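You operate a simulated robot arm through the tools that you are given. There is no shell and no other tool. Be economical: measure what you need, move in short steps, check, and stop when the job is done.

You run a simulated robot arm. Do the job below in one go: nothing can be reset, and whatever is moved stays where it is left.

## Task
Prime the drum pump with 3 strokes over the drip cup, then zero the meter.
Fine: swing the spout over the drip cup and set the dose dial to 40 ml first; spill nothing.

Only the result counts: the job must be done as asked and must still hold three seconds after the hand-in. Knocking over, shifting, dropping, spilling or breaking anything else fails it.

## Robot
A 6-joint arm with a two-finger parallel gripper, fixed in place. Base frame: the origin is at the foot of the arm, x ahead of it, y to its left, z up; the work surface is at about z = 0.8. Lengths are in m, angles in rad, forces in N, time in s.
With the tool pointing down near the work surface it reaches from about 0.24 to 0.64 m from the base axis. Its first joint turns from -1.152 to 1.152 rad. Payload 2.7 kg.
The TCP is the grasp point between the finger pads, 0.023 m short of the fingertips. In the tool frame z runs along the fingers and y along their closing line. Largest opening 0.094 m; finger width 0.038, thickness 0.01; the body of the gripper, 0.054 by 0.096 m, starts 0.039 m behind the TCP.
Orientation is that of the tool frame in the base frame, as a unit quaternion [x, y, z, w]. With the fingers straight down and closing along the base's y, the tool's x points along the base's -x, its y along +y and its z along -z.

## Interface
- The arm moves only by the tool step_arm. Its argument "plan" is a list of rows, each a list of 7 numbers: the shift along the tool's x, y, z in units of 50 mm (1.0 is 50 mm), then the turn, a rotation vector about the tool's x, y, z in units of 6 degrees (1.0 is 6 degrees), then the gripper command, from -1 (fully open) to 1 (shut), values between in proportion. In form: [[dx, dy, dz, wx, wy, wz, grip], ...]. A call has 1 to 20 rows; each row shifts and turns the commanded pose from where the row before left it, along the tool's axes as they then stand. A call with a number of a shift or a turn outside -1 to 1 is refused whole. Each row takes 0.2 s and may step no farther than 0.05 m and 0.15 rad from the row before; otherwise, or with a gripper value out of range, the whole call is refused. A pose out of reach is approached as far as the arm can. The call stops where the force on the tool passes 50 N (or 10 N more than at its start, if that is more) or the arm is blocked; 0.2 s more then pass. The fingers move at their own pace (about 0.045 m/s each) and stop on an object; they squeeze with about 36 N. The grip force told is the motor's: it shows also when the fingers shut on nothing. Time passes only in rows, and 0.2 s behind the last, so rows that do not move let the fingers close. It gives the time, the measured TCP pose, the force on the tool (base axes), the opening and the grip force at its end, in the units of the frame above (readings bear some noise), with the torque about the TCP (base axes, N m) and any sound that the robot's microphone picked up, and new pictures: "show" is both (left out), scene, wrist or none.
- Cameras (640 x 400 px; columns grow to the right, rows downward): "scene" is fixed at [0.0897, -0.4501, 1.4023]; the picture's right is [0.73, -0.69, 0.00], its down [-0.39, -0.41, -0.82] and it looks along [0.57, 0.60, -0.57] (base axes); focal length 238 px, centre (320, 200). "wrist" rides on the gripper at [0.086, 0.016, -0.075] in the tool frame; the picture's right is [-0.18, 0.98, 0.00], its down [-0.58, -0.11, -0.81] and it looks along [-0.79, -0.15, 0.59] (tool axes); focal length 243 px, centre (320, 200). There is no depth. A picture from a camera that has moved, and an enlarged one, comes with that camera's place and axes in the base frame and with its lens. The place of the scene camera against the robot may be out by one fixed shift of up to 0.025 m in any direction.
- enlarge(camera, box): a new picture of the part [left, top, right, bottom] of that camera's present view, enlarged. The clock stands still meanwhile.
- hand_in(): hands the job in; it is judged then, once.

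Go step by step. Nothing tells you positions but the pictures and the camera data: compare them with the known pose of the tool, close in by small moves and look again before you grip or let go. The budget is 120 turns and 200 pictures, counting those below and the enlarged ones. Unless the task says otherwise, let go and move clear before handing in, and close with one line.

The tools are called as a command line: name --pt "numbers of a row" for each row, then --argument value for the rest, lists and objects as JSON in quotes. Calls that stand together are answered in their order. step_arm: Moves the arm, as the interface text tells. Its arguments: {"type":"object","properties":{"plan":{"type":"array","items":{"type":"array","items":{"type":"number"}}},"show":{"type":"string","enum":["both","scene","wrist","none"]}},"required":["plan"]} The other tools are called the same way: enlarge (camera, box) takes an enlarged picture of a part of a camera's view; hand_in () hands the job in.

At the start:

```text
t: 0.0
tool_pos: [0.3535, -0.0623, 1.2929]
tcp_rot: [0.0, 1.0, 0.0, 0.001]
force: [-0.7, -0.4, 0.0]
wrist_torque: [0.03, 0.02, -0.02]
opening: 0.0941
gripper_force: 0.1
```

scene: 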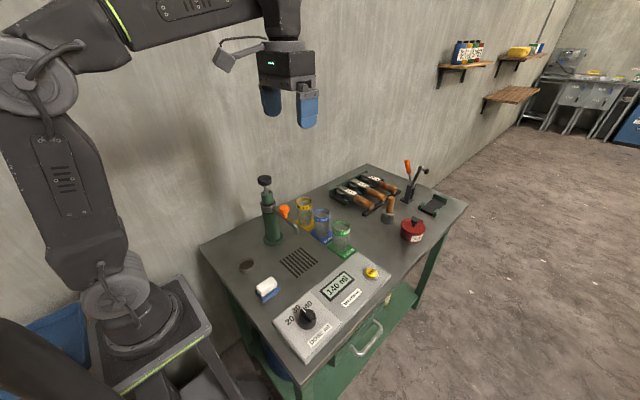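
wrist: 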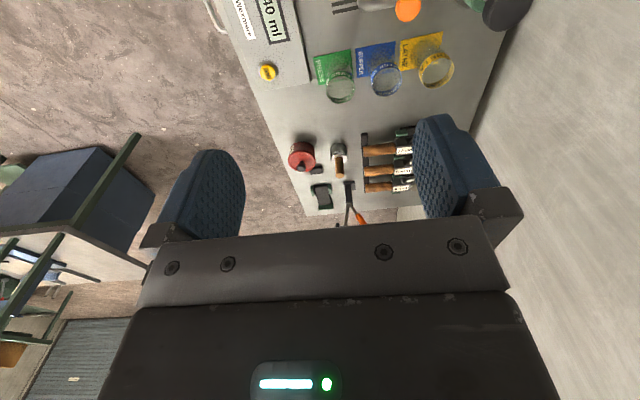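

I see the bench with a green pump on the left, three coloured cups, and a console with dial, display and yellow button. I'll enlarge these areas to read labels before moving.

enlarge --camera "scene" --box '[220, 165, 380, 265]'

enlarge --camera "scene" --box '[250, 250, 410, 350]'

enlarge --camera "wrist" --box '[220, 0, 520, 188]'

```text
4.00 times, centred on (300, 215) of scene
camera zoom: at [0.0897, -0.4501, 1.4023], right [0.73, -0.69, 0.0], down [-0.39, -0.41, -0.82], along [0.57, 0.6, -0.57], focal length 952 px, centre (400, 140)
```

zoom: 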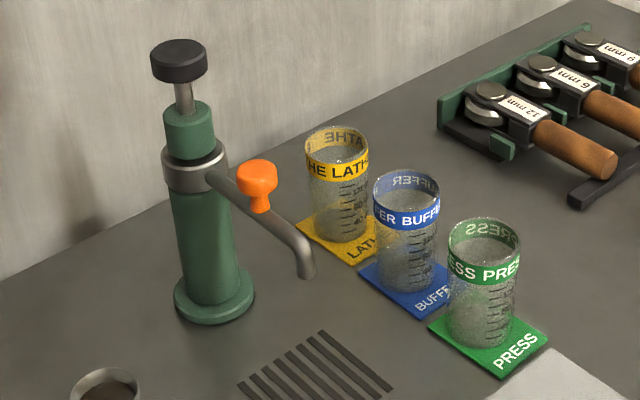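

```text
4.00 times, centred on (330, 300) of scene
camera zoom: at [0.0897, -0.4501, 1.4023], right [0.73, -0.69, 0.0], down [-0.39, -0.41, -0.82], along [0.57, 0.6, -0.57], focal length 952 px, centre (280, -200)
```

zoom: 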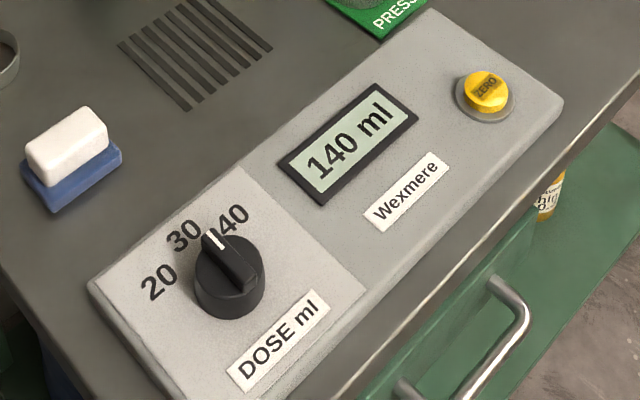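

```text
2.13 times, centred on (370, 94) of wrist
camera zoom: at [0.266, -0.0463, 1.3688], right [0.18, 0.98, 0.0], down [0.58, -0.11, 0.81], along [0.79, -0.15, -0.59], focal length 516 px, centre (214, 426)
```

zoom: 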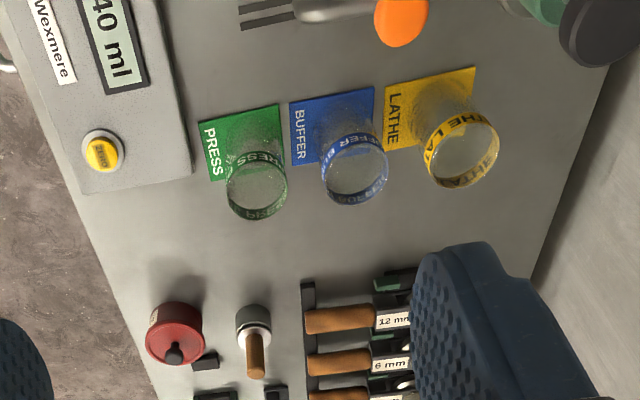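

The dial pointer looks to be at 30, at roughly (0.28, -0.205). I take the drip cup to be the dark ring near (0.27, 0.08), with the pump at about (0.39, 0.12). I'll go above the dial first, turning the fingers to close along x.

step_arm --pt "0.184 -0.357 0.6 0 0 0 -1" --pt "0.184 -0.357 0.6 0 0 0 -1" --pt "0.184 -0.357 0.6 0 0 0 -1" --pt "0.184 -0.357 0.6 0 0 0 -1" --pt "0.184 -0.357 0.6 0 0 0 -1" --pt "0.184 -0.357 0.6 0 0 0 -1" --pt "0.184 -0.357 0.6 0 0 0 -1" --pt "0.184 -0.357 0.6 0 0 0 -1" --pt "0 0 0 0 0 0 -1"

step_arm --pt "0 0 0 0 0 -1 -1" --pt "0 0 0 0 0 -1 -1" --pt "0 0 0 0 0 -1 -1" --pt "0 0 0 0 0 -1 -1" --pt "0 0 0 0 0 -1 -1" --pt "0 0 0 0 0 -1 -1" --pt "0 0 0 0 0 -1 -1" --pt "0 0 0 0 0 -1 -1" --pt "0 0 0 0 0 -1 -1" --pt "0 0 0 0 0 -1 -1" --pt "0 0 0 0 0 -1 -1" --pt "0 0 0 0 0 -1 -1" --pt "0 0 0 0 0 -1 -1" --pt "0 0 0 0 0 -1 -1" --pt "0 0 0 0 0 -1 -1" --pt "0 0 0 0 0 0 -1"

```text
t: 2.0
tool_pos: [0.2807, -0.208, 1.0529]
tcp_rot: [0.001, 1.0, 0.0, 0.0]
force: [-0.4, -0.3, -0.4]
wrist_torque: [-0.01, 0.01, 0.04]
opening: 0.094
gripper_force: 0.1
camera wrist: at [0.1936, -0.1902, 1.1298], right [0.18, 0.98, 0.0], down [0.58, -0.11, 0.81], along [0.79, -0.15, -0.59], focal length 243 px, centre (320, 200)
```

scene: 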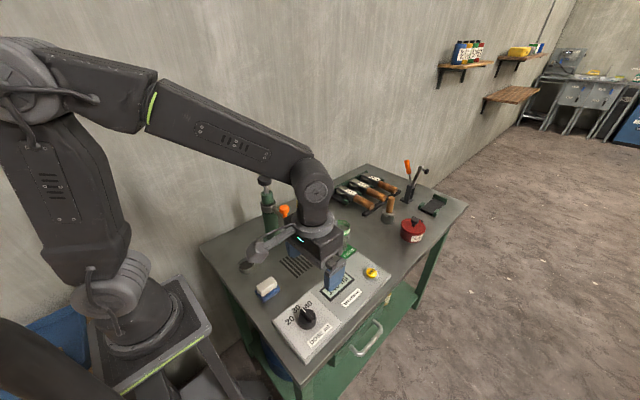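
wrist: 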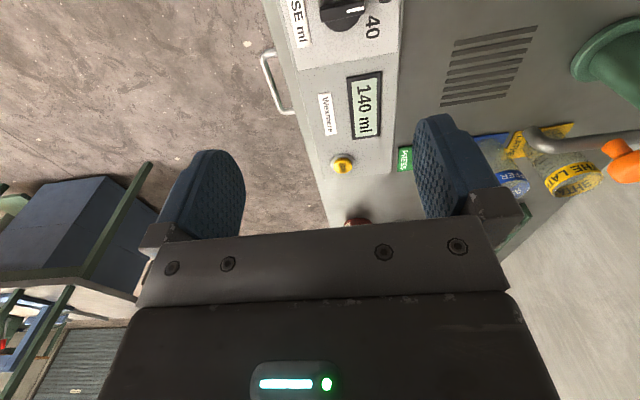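

```text
t: 5.4
tool_pos: [0.2796, -0.2052, 1.052]
tcp_rot: [0.707, -0.707, 0.0, -0.001]
force: [-0.1, 0.5, 0.5]
wrist_torque: [0.0, 0.02, 0.0]
opening: 0.094
gripper_force: 0.0
camera wrist: at [0.2636, -0.2917, 1.1287], right [-0.98, 0.18, 0.0], down [0.11, 0.58, 0.81], along [0.15, 0.79, -0.59], focal length 243 px, centre (320, 200)
```

scene: 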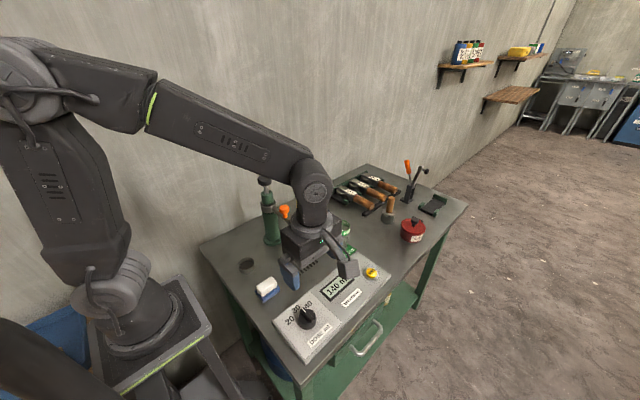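
wrist: 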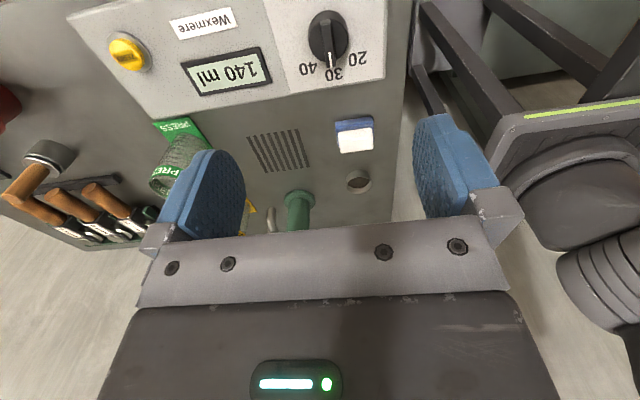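

The pointer is at 30 and the tool is about over the knob. I'll lower and re-check.

step_arm --pt "0 0 0.8 0 0 0 -1" --pt "0 0 0.8 0 0 0 -1" --pt "0 0 0.8 0 0 0 -1" --pt "0 0 0 0 0 0 -1" --show "wrist"

enlarge --camera "wrist" --box '[220, 0, 420, 125]'

```text
t: 6.4
tool_pos: [0.2821, -0.2069, 0.932]
tcp_rot: [-0.707, 0.707, -0.001, -0.001]
force: [0.1, 0.4, -0.3]
wrist_torque: [0.02, 0.01, 0.0]
opening: 0.094
gripper_force: 0.1
camera wrist: at [0.2654, -0.2922, 1.0086], right [-0.98, 0.18, 0.0], down [0.11, 0.58, 0.81], along [0.15, 0.79, -0.59], focal length 243 px, centre (320, 200)
```

wrist: 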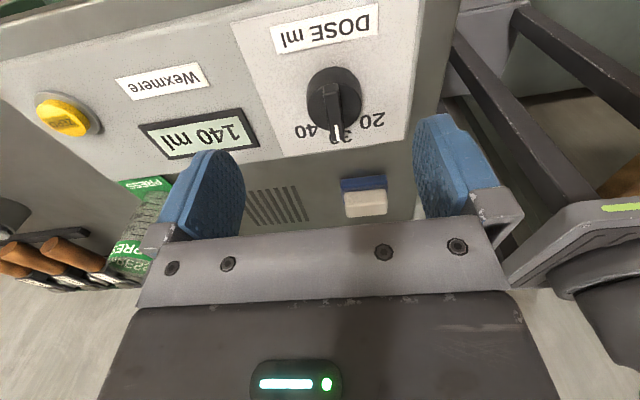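

```text
3.20 times, centred on (320, 62) of wrist
camera zoom: at [0.2654, -0.2922, 1.0086], right [-0.98, 0.18, 0.0], down [0.11, 0.58, 0.81], along [0.15, 0.79, -0.59], focal length 776 px, centre (320, 640)
```

zoom: 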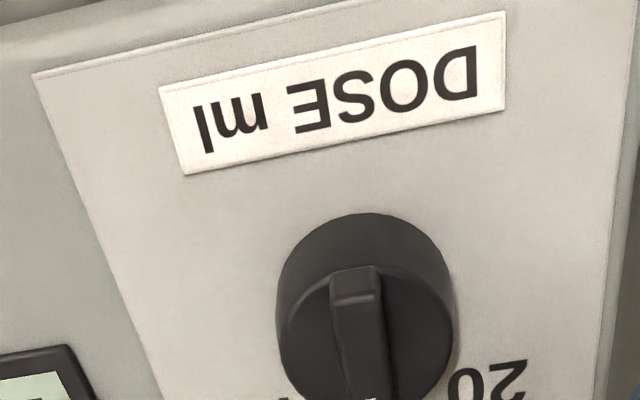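

Triangulating puts the knob near (0.276, -0.183). I'll shift over it and lower a bit more.

step_arm --pt "-0.42 0.1 0 0 0 0 -1" --pt "0 0 0.6 0 0 0 -1" --pt "0 0 0 0 0 0 -1"

enlarge --camera "wrist" --box '[220, 60, 420, 185]'

enlarge --camera "scene" --box '[250, 250, 410, 350]'

```text
t: 7.2
tool_pos: [0.2761, -0.1843, 0.9019]
tcp_rot: [0.707, -0.707, 0.0, 0.0]
force: [0.1, 0.3, -0.3]
wrist_torque: [0.01, 0.0, 0.0]
opening: 0.0939
gripper_force: 0.0
camera wrist: at [0.2592, -0.2704, 0.9789], right [-0.98, 0.18, 0.0], down [0.11, 0.58, 0.81], along [0.15, 0.79, -0.59], focal length 243 px, centre (320, 200)
```

scene: 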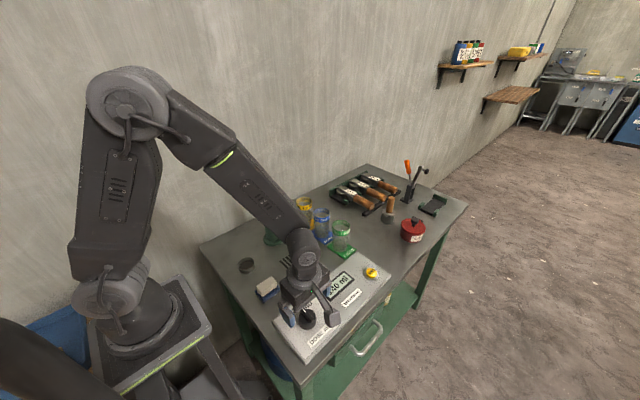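
wrist: 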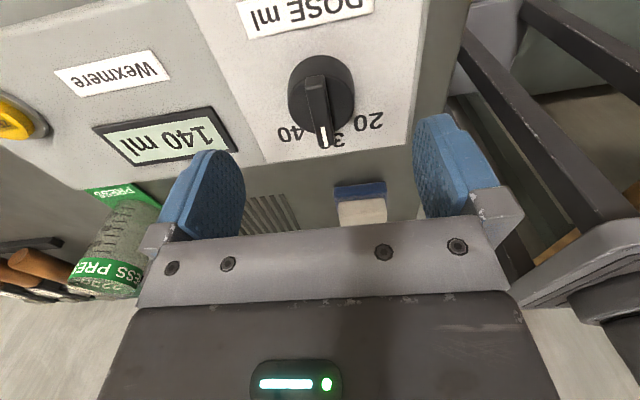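

```text
3.20 times, centred on (320, 122) of wrist
camera zoom: at [0.2592, -0.2704, 0.9789], right [-0.98, 0.18, 0.0], down [0.11, 0.58, 0.81], along [0.15, 0.79, -0.59], focal length 776 px, centre (320, 448)
```

zoom: 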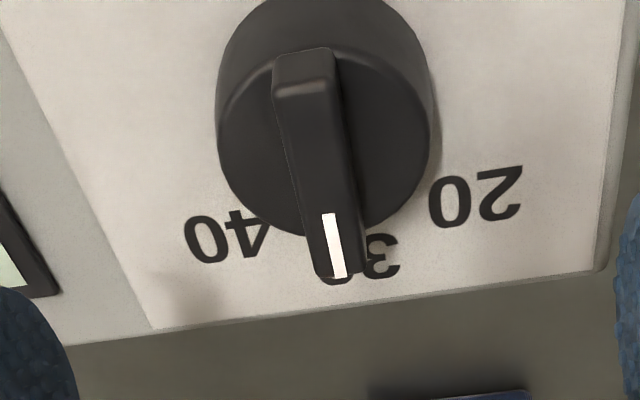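

```text
4.00 times, centred on (330, 300) of scene
camera zoom: at [0.0897, -0.4501, 1.4023], right [0.73, -0.69, 0.0], down [-0.39, -0.41, -0.82], along [0.57, 0.6, -0.57], focal length 952 px, centre (280, -200)
```

zoom: 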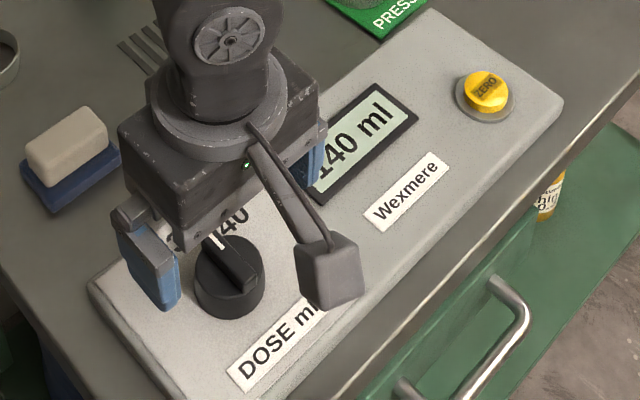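

The knob axis is at about (0.2745, -0.186) with its top near z 0.85, and the bar is aligned with y. I'll descend and close on it.

step_arm --pt "0.02 0.03 0.4 0 0 0 -1" --pt "0 0 0.36 0 0 0 -1" --pt "0 0 0 0 0 0 -1" --pt "0 0 0 0 0 0 1" --pt "0 0 0 0 0 0 1" --pt "0 0 0 0 0 0 1" --pt "0 0 0 0 0 0 1" --pt "0 0 0 0 0 0 1"

enlarge --camera "wrist" --box '[220, 80, 420, 205]'

```text
t: 9.0
tool_pos: [0.2744, -0.1855, 0.865]
tcp_rot: [0.708, -0.706, 0.003, -0.001]
force: [13.5, -0.8, -8.0]
wrist_torque: [-0.11, -0.41, 0.0]
opening: 0.0408
gripper_force: 44.7
camera wrist: at [0.258, -0.272, 0.941], right [-0.98, 0.18, 0.0], down [0.1, 0.58, 0.81], along [0.15, 0.79, -0.59], focal length 243 px, centre (320, 200)
```

scene: 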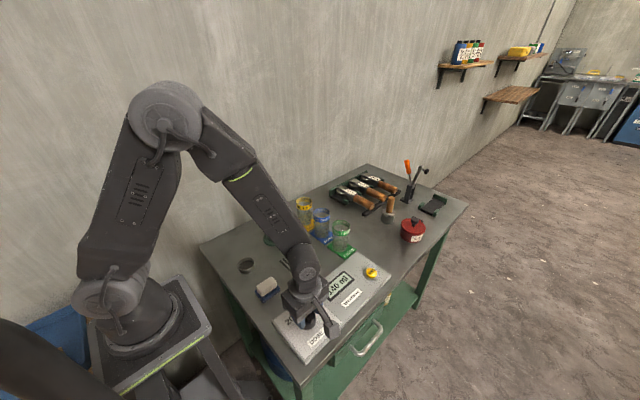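
wrist: 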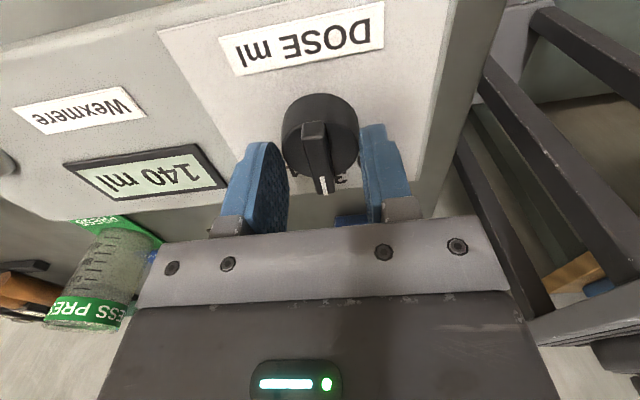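

```text
3.20 times, centred on (320, 142) of wrist
camera zoom: at [0.258, -0.272, 0.941], right [-0.98, 0.18, 0.0], down [0.1, 0.58, 0.81], along [0.15, 0.79, -0.59], focal length 776 px, centre (320, 384)
```

zoom: 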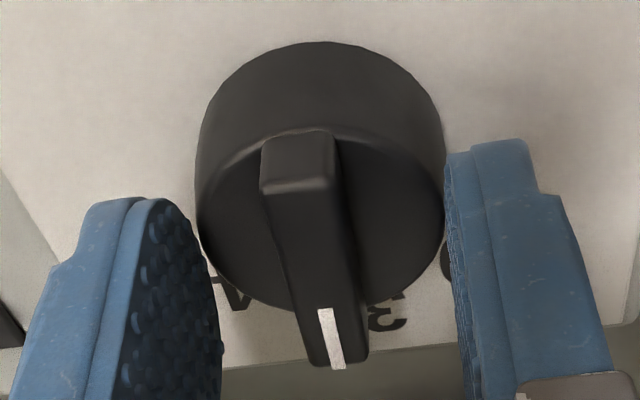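

The fingers close on the knob's cylinder but off-centre, too far towards +y. I'll open, shift, and re-grip.

step_arm --pt "0 0 0 0 0 0 0" --pt "0 0 0 0 0 0 0" --pt "0.2 -0.04 0 0 0 0 0" --pt "0 0 0 0 0 0 0" --pt "0 0 0 0 0 0 1" --pt "0 0 0 0 0 0 1" --pt "0 0 0 0 0 0 1" --show "wrist"

enlarge --camera "wrist" --box '[220, 80, 420, 205]'

```text
t: 10.6
tool_pos: [0.2753, -0.1958, 0.8644]
tcp_rot: [0.707, -0.707, -0.001, 0.001]
force: [-7.7, -1.0, 1.5]
wrist_torque: [0.18, 0.36, 0.06]
opening: 0.041
gripper_force: 45.0
camera wrist: at [0.2586, -0.2817, 0.9398], right [-0.98, 0.18, 0.0], down [0.11, 0.58, 0.81], along [0.15, 0.79, -0.59], focal length 243 px, centre (320, 200)
```

wrist: 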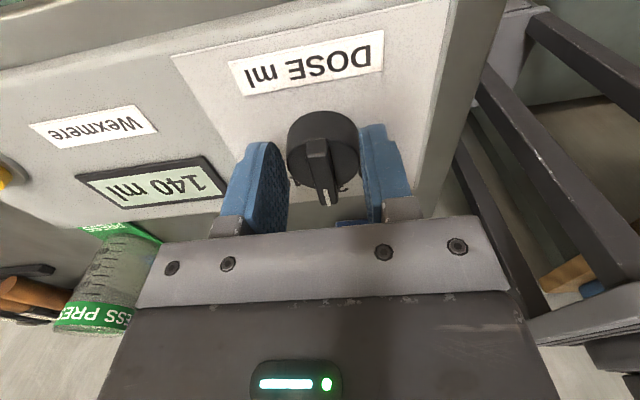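

```text
3.20 times, centred on (320, 142) of wrist
camera zoom: at [0.2586, -0.2817, 0.9398], right [-0.98, 0.18, 0.0], down [0.11, 0.58, 0.81], along [0.15, 0.79, -0.59], focal length 776 px, centre (320, 384)
```

zoom: 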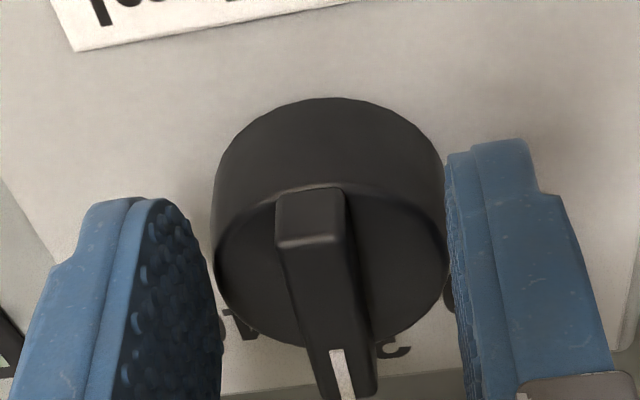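

Triangulating again gives the knob axis at (0.275, -0.188). I'll re-grip centred there and test a turn of about 42°.

step_arm --pt "0 0 0 0 0 0 0" --pt "0 0 0 0 0 0 0" --pt "-0.15 0.02 0 0 0 0 0" --pt "0 0 0 0 0 0 0" --pt "0 0 0 0 0 0 1" --pt "0 0 0 0 0 0 1" --pt "0 0 0 0 0 0 1" --pt "0 0 0 0 0 1 1" --pt "0 0 0 0 0 1 1" --pt "0 0 0 0 0 1 1" --show "wrist"

enlarge --camera "wrist" --box '[220, 80, 420, 205]'

```text
t: 12.8
tool_pos: [0.2738, -0.1884, 0.8649]
tcp_rot: [-0.587, 0.81, 0.001, -0.001]
force: [-7.8, -16.2, -21.2]
wrist_torque: [-0.6, 0.18, 0.0]
opening: 0.0408
gripper_force: 45.0
camera wrist: at [0.2315, -0.2653, 0.94], right [-0.88, 0.48, 0.0], down [0.29, 0.52, 0.81], along [0.39, 0.71, -0.59], focal length 243 px, centre (320, 200)
```

wrist: 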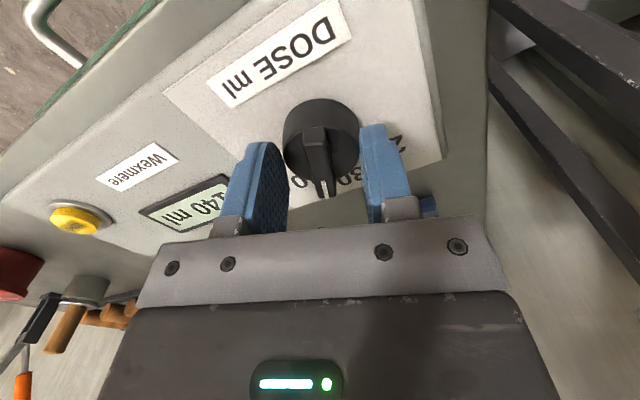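

```text
3.20 times, centred on (320, 142) of wrist
camera zoom: at [0.2315, -0.2653, 0.94], right [-0.88, 0.48, 0.0], down [0.29, 0.52, 0.81], along [0.39, 0.71, -0.59], focal length 776 px, centre (320, 384)
```

zoom: 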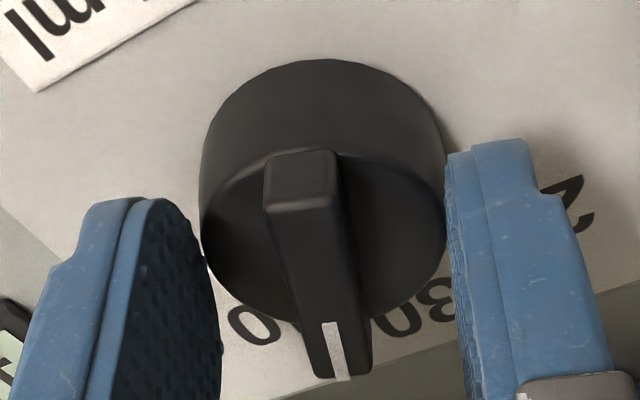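

The knob turns with the gripper. I'll turn 18° more and look.

step_arm --pt "0 0 0 0 0 1 1" --pt "0 0 0 0 0 1 1" --pt "0 0 0 0 0 1 1" --pt "0 0 0 0 0 0 1" --show "wrist"

enlarge --camera "wrist" --box '[220, 80, 420, 205]'

enlarge --camera "scene" --box '[250, 250, 410, 350]'

```text
t: 13.8
tool_pos: [0.2736, -0.1878, 0.8637]
tcp_rot: [-0.453, 0.891, 0.001, -0.001]
force: [-12.8, -11.4, -23.9]
wrist_torque: [-0.19, 0.14, -0.02]
opening: 0.0407
gripper_force: 45.5
camera wrist: at [0.2088, -0.248, 0.9401], right [-0.69, 0.73, 0.0], down [0.43, 0.4, 0.81], along [0.59, 0.55, -0.59], focal length 243 px, centre (320, 200)
```

wrist: 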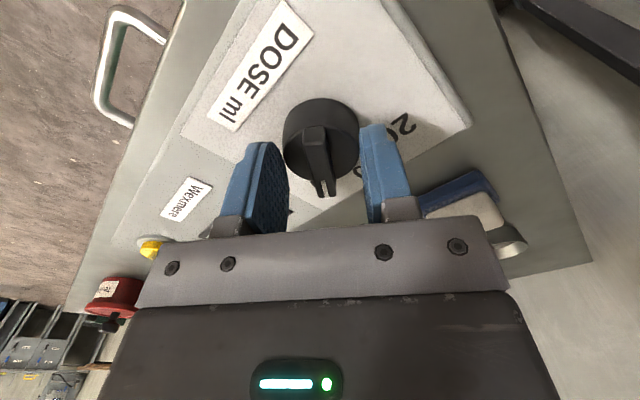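

```text
3.20 times, centred on (320, 142) of wrist
camera zoom: at [0.2088, -0.248, 0.9401], right [-0.69, 0.73, 0.0], down [0.43, 0.4, 0.81], along [0.59, 0.55, -0.59], focal length 776 px, centre (320, 384)
```

zoom: 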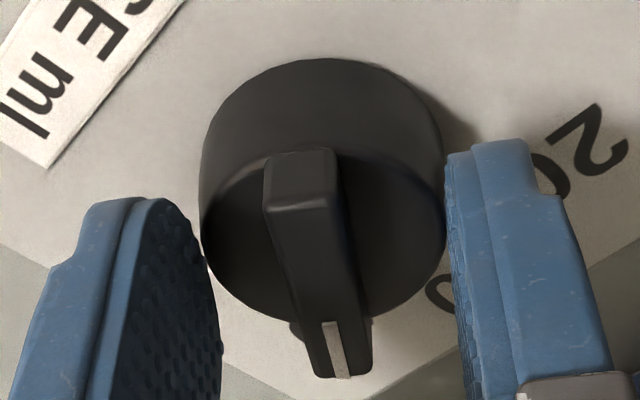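

```text
4.00 times, centred on (330, 300) of scene
camera zoom: at [0.0895, -0.4505, 1.4022], right [0.73, -0.69, 0.0], down [-0.39, -0.41, -0.82], along [0.57, 0.6, -0.57], focal length 952 px, centre (280, -200)
```

zoom: 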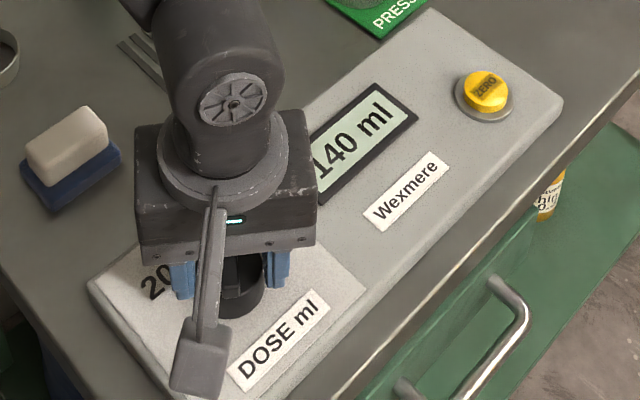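

The pointer now covers the "40". I'll release, rise and check.

step_arm --pt "0 0 0 0 0 0 0" --pt "0 0 0 0 0 0 0" --pt "0 0 -0.5 0 0 0 0" --pt "0 0 -1 0 0 0 0" --pt "0 0 -1 0 0 0 0" --pt "0 0 0 0 0 0 0" --show "wrist"

enlarge --camera "wrist" --box '[240, 0, 400, 100]'

```text
t: 15.2
tool_pos: [0.2755, -0.1874, 0.9881]
tcp_rot: [-0.454, 0.891, -0.001, 0.0]
force: [0.2, 1.0, -0.3]
wrist_torque: [-0.04, 0.01, -0.01]
opening: 0.047
gripper_force: 0.0
camera wrist: at [0.2108, -0.2482, 1.0649], right [-0.69, 0.73, 0.0], down [0.43, 0.41, 0.81], along [0.59, 0.55, -0.59], focal length 243 px, centre (320, 200)
```

wrist: 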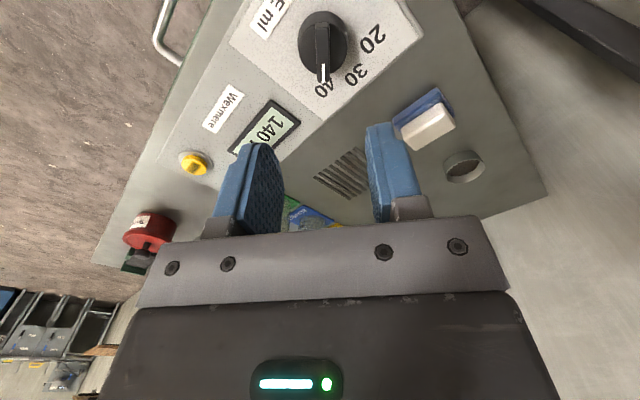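

```text
4.00 times, centred on (320, 50) of wrist
camera zoom: at [0.2108, -0.2482, 1.0649], right [-0.69, 0.73, 0.0], down [0.43, 0.41, 0.81], along [0.59, 0.55, -0.59], focal length 970 px, centre (320, 800)
```

zoom: 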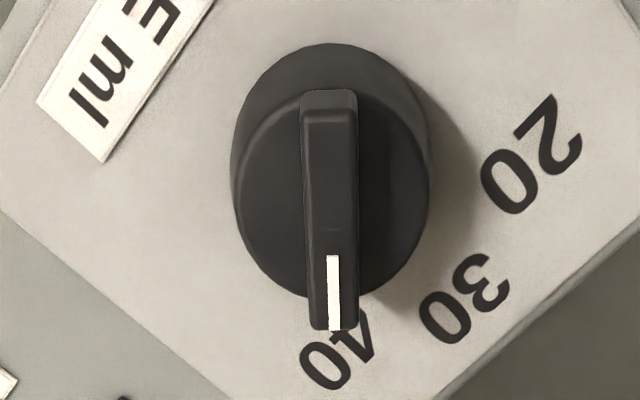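

The pointer is on 40. Next I'll back up for a view of the pump, spout and drip cup.

step_arm --pt "-0.385 0.403 -0.64 0 0 0 -1" --pt "-0.385 0.403 -0.64 0 0 0 -1" --pt "-0.385 0.403 -0.64 0 0 0 -1" --pt "-0.385 0.403 -0.64 0 0 0 -1" --pt "-0.385 0.403 -0.64 0 0 0 -1" --pt "0 0 0 0 0 0 -1"

enlarge --camera "scene" --box '[220, 165, 380, 265]'

```text
t: 16.6
tool_pos: [0.2468, -0.0502, 1.1478]
tcp_rot: [-0.453, 0.891, -0.001, 0.001]
force: [-0.4, -0.4, 0.5]
wrist_torque: [0.01, -0.01, -0.01]
opening: 0.0941
gripper_force: 0.0
camera wrist: at [0.1826, -0.1113, 1.2244], right [-0.69, 0.73, 0.0], down [0.43, 0.41, 0.81], along [0.59, 0.55, -0.59], focal length 243 px, centre (320, 200)
```

scene: 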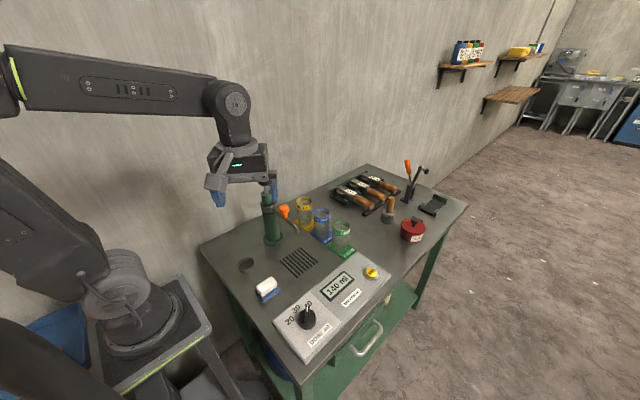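
wrist: 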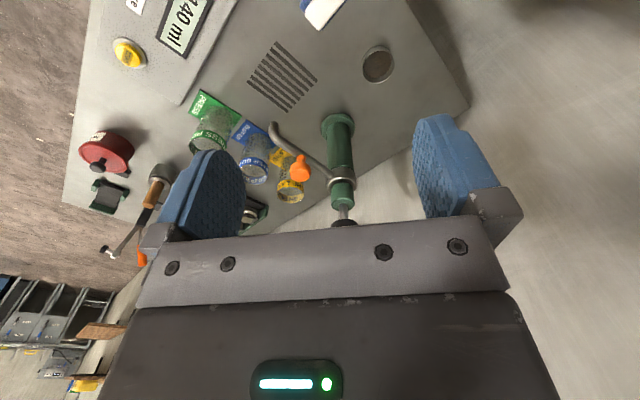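

```text
4.00 times, centred on (300, 215) of scene
camera zoom: at [0.0896, -0.4501, 1.4023], right [0.73, -0.69, 0.0], down [-0.39, -0.41, -0.82], along [0.57, 0.6, -0.57], focal length 952 px, centre (400, 140)
```

zoom: 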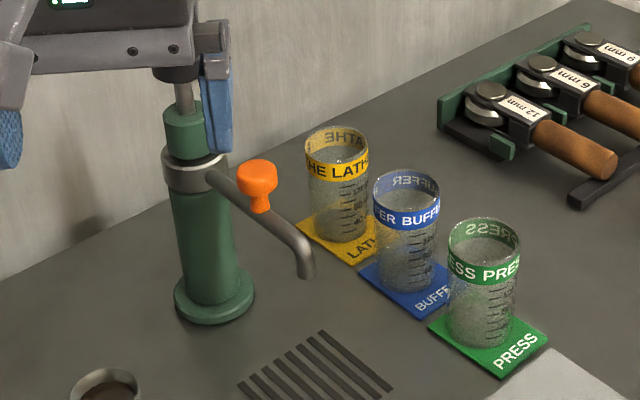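

Pump axis is near (0.389, 0.131) with its top knob at z of about 1.05. The orange handle is near (0.404, 0.055, 0.96), the spout tip near (0.416, 0.001), and the cup at (0.256, 0.083). I'll move above the orange handle.

step_arm --pt "-0.708 -0.262 0.192 0 0 0 -0.2" --pt "-0.708 -0.262 0.192 0 0 0 -0.2" --pt "-0.708 -0.262 0.192 0 0 0 -0.2" --pt "-0.708 -0.262 0.192 0 0 0 -0.2" --pt "-0.708 -0.262 0.192 0 0 0 -0.2" --pt "0 0 0 0 0 0 -0.2"

enlarge --camera "scene" --box '[220, 150, 380, 250]'

```text
t: 18.0
tool_pos: [0.4063, 0.0547, 1.1016]
tcp_rot: [-0.455, 0.891, -0.001, 0.001]
force: [0.4, 0.8, -0.1]
wrist_torque: [0.02, 0.0, -0.01]
opening: 0.0565
gripper_force: 0.0
camera wrist: at [0.3419, -0.0055, 1.1779], right [-0.69, 0.73, 0.0], down [0.43, 0.41, 0.81], along [0.59, 0.55, -0.59], focal length 243 px, centre (320, 200)
```

scene: 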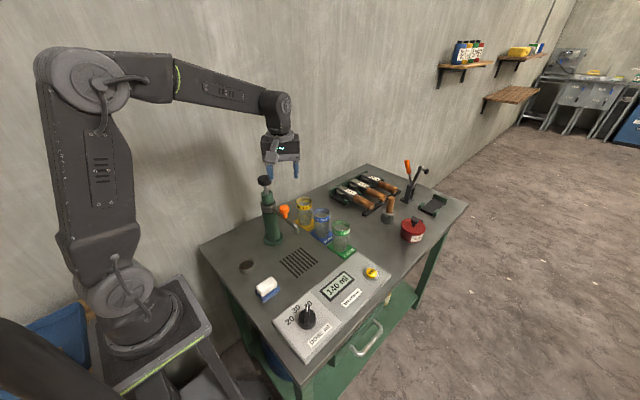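
wrist: 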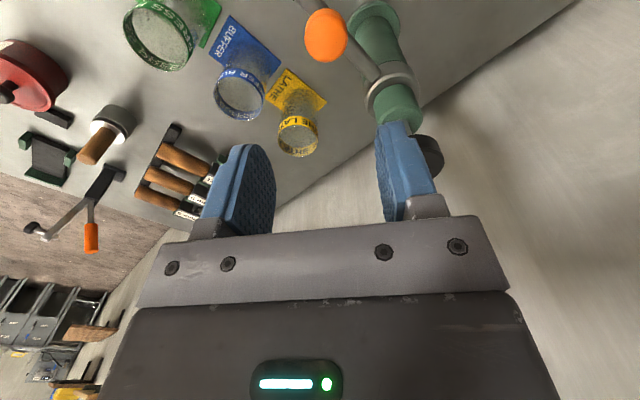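

```text
4.00 times, centred on (300, 200) of scene
camera zoom: at [0.0897, -0.4501, 1.4023], right [0.73, -0.69, 0.0], down [-0.39, -0.41, -0.82], along [0.57, 0.6, -0.57], focal length 952 px, centre (400, 200)
```

zoom: 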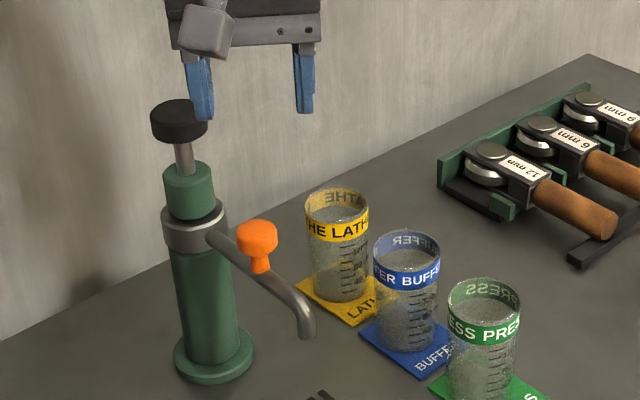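

Refined: orange handle head is near (0.392, 0.046, 0.97), pointing about -y from the pump. I'll turn the tool so its x points radially outward and lower to just above it.

step_arm --pt "0 0 0 0 0 -1 -0.2" --pt "0 0 0 0 0 -1 -0.2" --pt "0 0 0 0 0 -1 -0.2" --pt "0 0 0 0 0 -1 -0.2" --pt "0 0 0 0 0 -1 -0.2" --pt "0 0 0 0 0 -1 -0.2" --pt "0 0 0 0 0 -0.5 -0.2" --pt "0.17 0.29 0 0 0 0 -0.2" --pt "0 0 0.8 0 0 0 -0.2" --pt "0 0 0.8 0 0 0 -0.2" --pt "0 0 0 0 0 0 -0.2"

enlarge --camera "scene" --box '[220, 150, 380, 250]'

```text
t: 20.4
tool_pos: [0.3925, 0.0469, 1.0203]
tcp_rot: [0.725, -0.689, 0.001, -0.001]
force: [0.3, -0.3, -0.7]
wrist_torque: [0.01, -0.02, -0.03]
opening: 0.0566
gripper_force: 0.1
camera wrist: at [0.3808, -0.0404, 1.096], right [-0.99, 0.13, 0.0], down [0.08, 0.59, 0.81], along [0.11, 0.8, -0.59], focal length 243 px, centre (320, 200)
```

scene: 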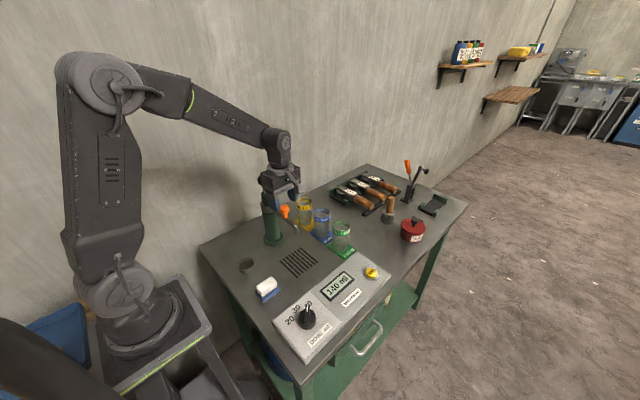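
wrist: 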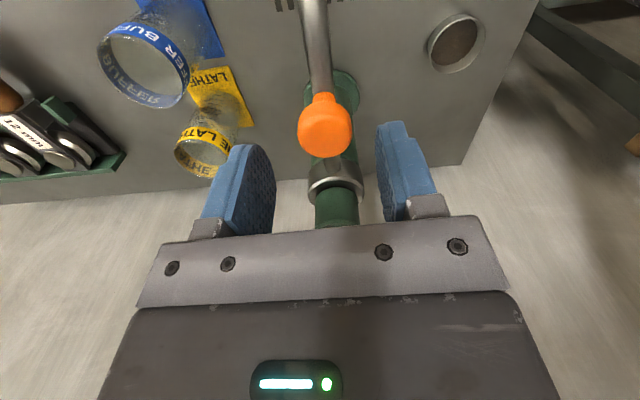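

```text
4.00 times, centred on (300, 200) of scene
camera zoom: at [0.0897, -0.4501, 1.4023], right [0.73, -0.69, 0.0], down [-0.39, -0.41, -0.82], along [0.57, 0.6, -0.57], focal length 952 px, centre (400, 200)
```

zoom: 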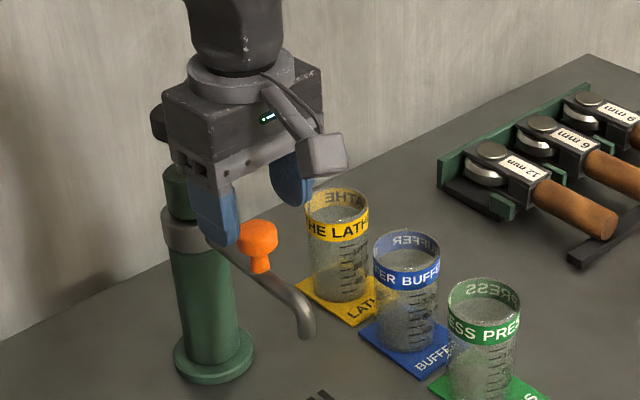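

The handle sits between the fingers. I'll descend around it and close.

step_arm --pt "-0.07 0.02 0.5 0 0 0 -0.2" --pt "0 0 0.6 0 0 0 -0.2" --pt "0 0 0 0 0 0 -0.2" --pt "0 0 0 0 0 0 1" --pt "0 0 0 0 0 0 1" --pt "0 0 0 0 0 0 1"

enlarge --camera "scene" --box '[220, 150, 380, 250]'

```text
t: 21.8
tool_pos: [0.3893, 0.05, 0.9666]
tcp_rot: [0.725, -0.689, -0.001, 0.002]
force: [-16.4, -1.6, 2.6]
wrist_torque: [0.04, -0.12, 0.04]
opening: 0.029
gripper_force: 45.2
camera wrist: at [0.3781, -0.0377, 1.0426], right [-0.99, 0.13, 0.0], down [0.08, 0.59, 0.81], along [0.1, 0.8, -0.59], focal length 243 px, centre (320, 200)
```

scene: 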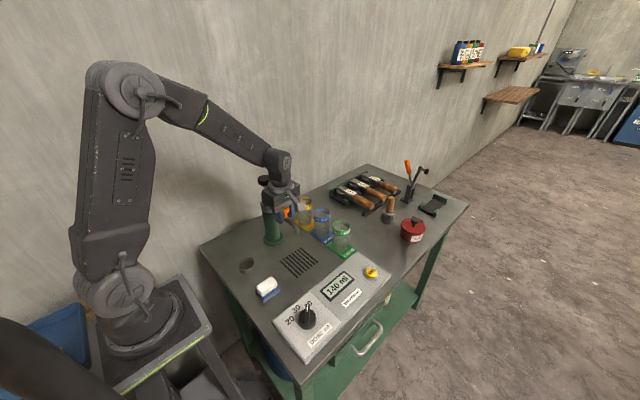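
wrist: 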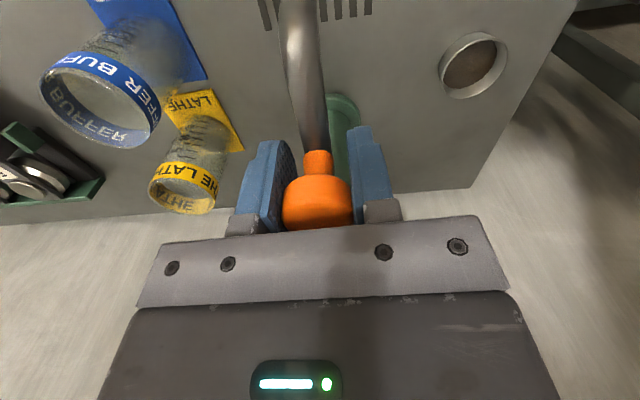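

```text
4.00 times, centred on (300, 200) of scene
camera zoom: at [0.0892, -0.4501, 1.4024], right [0.73, -0.69, 0.0], down [-0.39, -0.41, -0.82], along [0.57, 0.6, -0.57], focal length 952 px, centre (400, 200)
```

zoom: 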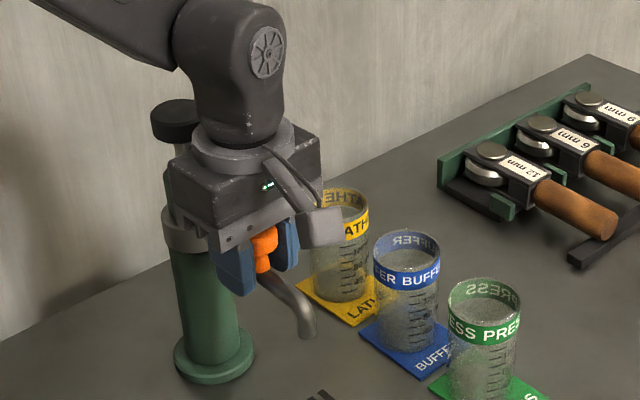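

The handle is gripped. I'll swing it clockwise about the pump axis, half of the arc first.

step_arm --pt "-0.0085 0.163 0 0 0 1 1" --pt "-0.0085 0.163 0 0 0 1 1" --pt "-0.0085 0.163 0 0 0 1 1" --pt "-0.0085 0.163 0 0 0 1 1" --pt "-0.0085 0.163 0 0 0 1 1" --pt "-0.0085 0.163 0 0 0 1 1" --pt "-0.0085 0.163 0 0 0 1 1"

```text
t: 23.4
tool_pos: [0.3364, 0.0658, 0.9669]
tcp_rot: [-0.43, 0.903, -0.001, 0.002]
force: [4.5, 10.8, -7.8]
wrist_torque: [-0.11, 0.02, 0.26]
opening: 0.0289
gripper_force: 44.7
camera wrist: at [0.2695, 0.0092, 1.0424], right [-0.65, 0.76, 0.0], down [0.45, 0.38, 0.81], along [0.62, 0.52, -0.59], focal length 243 px, centre (320, 200)
```

scene: 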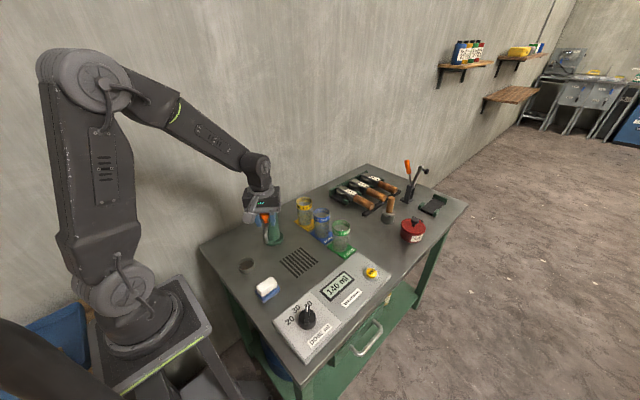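
wrist: 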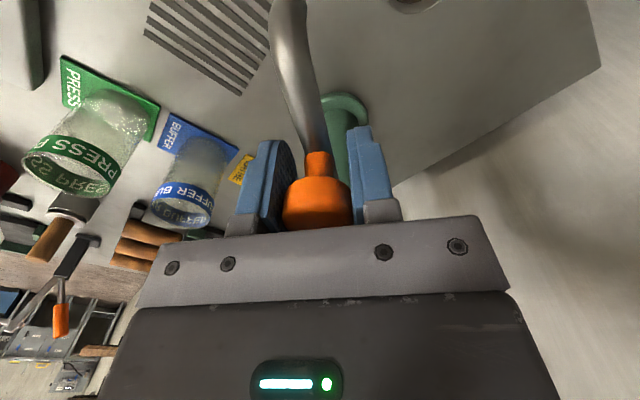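

It follows smoothly. I'll continue about 31° more to bring the spout over the cup.

step_arm --pt "-0.0085 0.163 0 0 0 1 1" --pt "-0.0085 0.163 0 0 0 1 1" --pt "-0.0085 0.163 0 0 0 1 1" --pt "-0.0085 0.163 0 0 0 1 1" --pt "-0.0085 0.163 0 0 0 1 1" --pt "0 0.033 0 0 0 0.2 1" --pt "0 0 0 0 0 0 1"

enlarge --camera "scene" --box '[200, 180, 360, 280]'

```text
t: 25.0
tool_pos: [0.3107, 0.0973, 0.9663]
tcp_rot: [-0.171, 0.985, -0.001, -0.001]
force: [-14.3, -5.3, 7.9]
wrist_torque: [0.14, -0.33, -0.01]
opening: 0.0292
gripper_force: 45.1
camera wrist: at [0.2237, 0.0856, 1.0427], right [-0.16, 0.99, 0.0], down [0.59, 0.1, 0.81], along [0.8, 0.13, -0.59], focal length 243 px, centre (320, 200)
```

scene: 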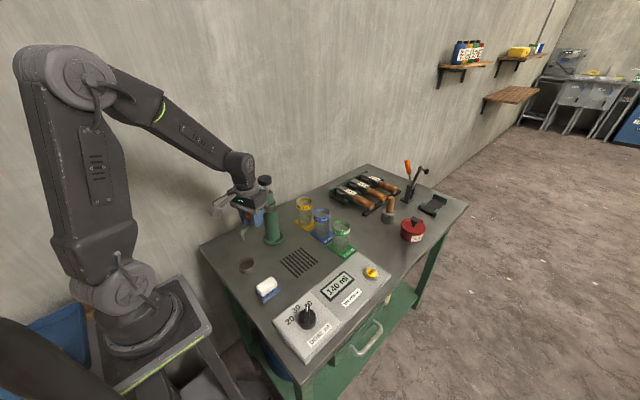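
wrist: 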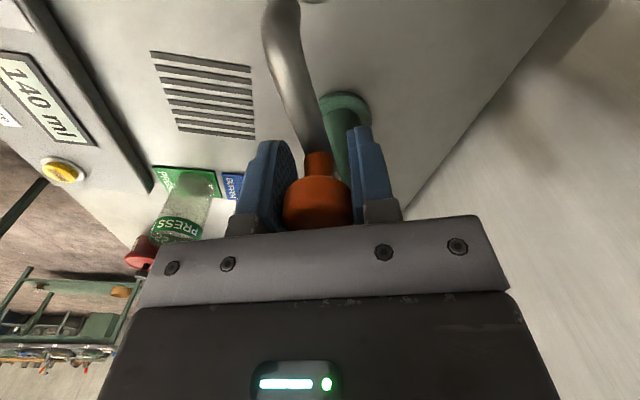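

```text
4.00 times, centred on (280, 230) of scene
camera zoom: at [0.0892, -0.4503, 1.4023], right [0.73, -0.69, 0.0], down [-0.39, -0.41, -0.82], along [0.57, 0.6, -0.57], focal length 952 px, centre (480, 80)
```

zoom: 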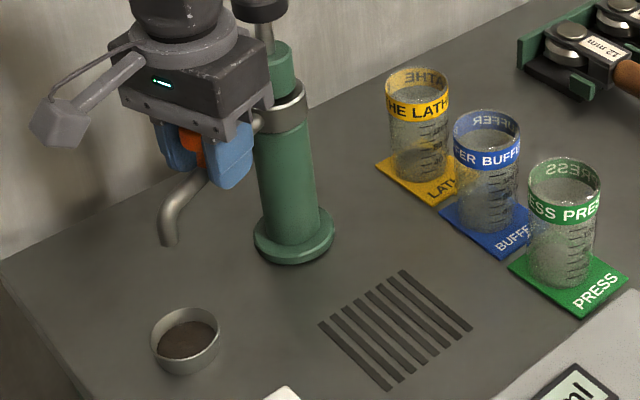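

The spout tip appears to be over the cup. I'll release, rise and view it from above to verify.

step_arm --pt "0 0 0 0 0 0 -0.2" --pt "0 0 0 0 0 0 -0.2" --pt "0 0 0 0 0 0 -0.2" --pt "0 0 -0.6 0 0 0 -0.2" --pt "0 0 -1 0 0 0 -0.2" --pt "0 0 -1 0 0 0 -0.2" --pt "0 0 -1 0 0 0 -0.2" --pt "0 0 0 0 0 0 -0.2"

enlarge --camera "scene" --box '[200, 180, 360, 280]'

```text
t: 26.8
tool_pos: [0.3105, 0.0973, 1.1461]
tcp_rot: [-0.172, 0.985, -0.001, 0.0]
force: [-0.1, 0.0, 0.9]
wrist_torque: [0.01, 0.02, 0.03]
opening: 0.0566
gripper_force: 0.1
camera wrist: at [0.2239, 0.0843, 1.222], right [-0.16, 0.99, 0.0], down [0.58, 0.1, 0.81], along [0.8, 0.13, -0.59], focal length 243 px, centre (320, 200)
```

scene: 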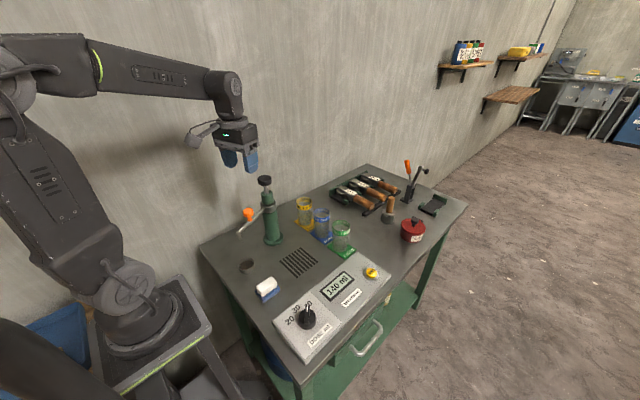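
wrist: 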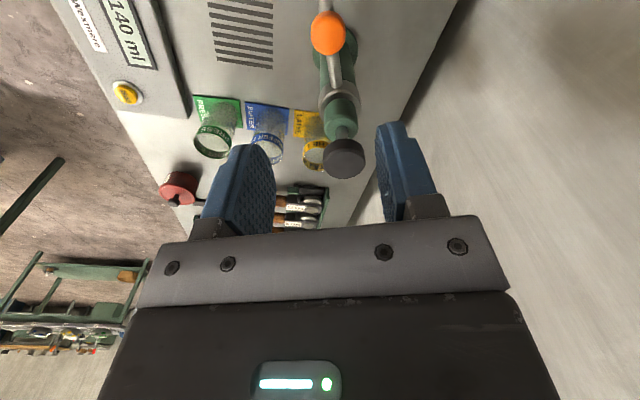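

```text
4.00 times, centred on (280, 230) of scene
camera zoom: at [0.0896, -0.4501, 1.4023], right [0.73, -0.69, 0.0], down [-0.39, -0.41, -0.82], along [0.57, 0.6, -0.57], focal length 952 px, centre (480, 80)
```

zoom: 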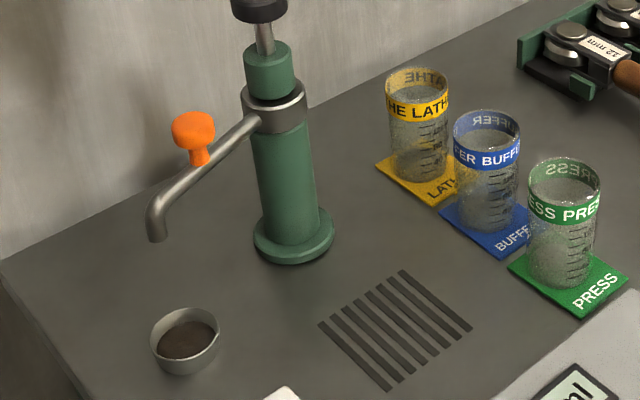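

I need a better check of tip against cup, so I'll retract to see both along x.

step_arm --pt "0.75 0.1 0 0 0 0 -0.2" --pt "0.75 0.1 0 0 0 0 -0.2" --pt "0 0 0 0 0 0 -0.2" --show "wrist"

enlarge --camera "wrist" --box '[240, 0, 400, 100]'

```text
t: 27.6
tool_pos: [0.2375, 0.0835, 1.1445]
tcp_rot: [-0.172, 0.985, -0.001, 0.0]
force: [-0.1, 0.1, -0.6]
wrist_torque: [-0.03, 0.04, -0.02]
opening: 0.0566
gripper_force: 0.0
camera wrist: at [0.1499, 0.07, 1.2209], right [-0.16, 0.99, 0.0], down [0.58, 0.1, 0.81], along [0.8, 0.13, -0.59], focal length 243 px, centre (320, 200)
```

wrist: 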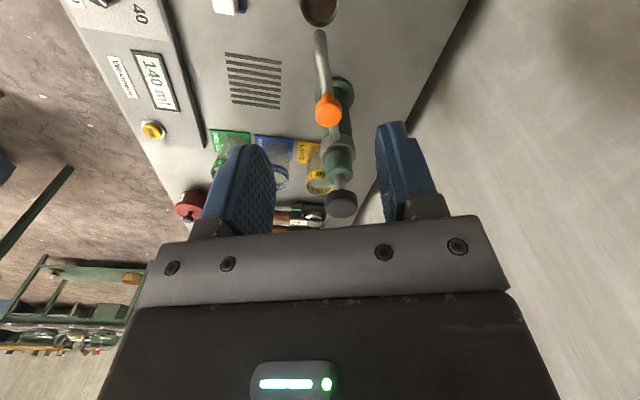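

```text
4.00 times, centred on (320, 50) of wrist
camera zoom: at [0.1499, 0.07, 1.2209], right [-0.16, 0.99, 0.0], down [0.58, 0.1, 0.81], along [0.8, 0.13, -0.59], focal length 970 px, centre (320, 800)
```

zoom: 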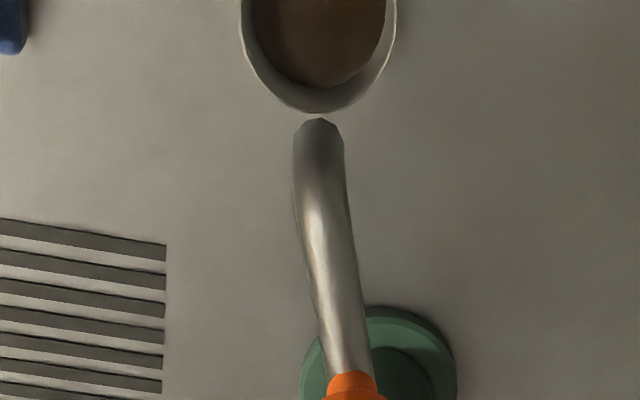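

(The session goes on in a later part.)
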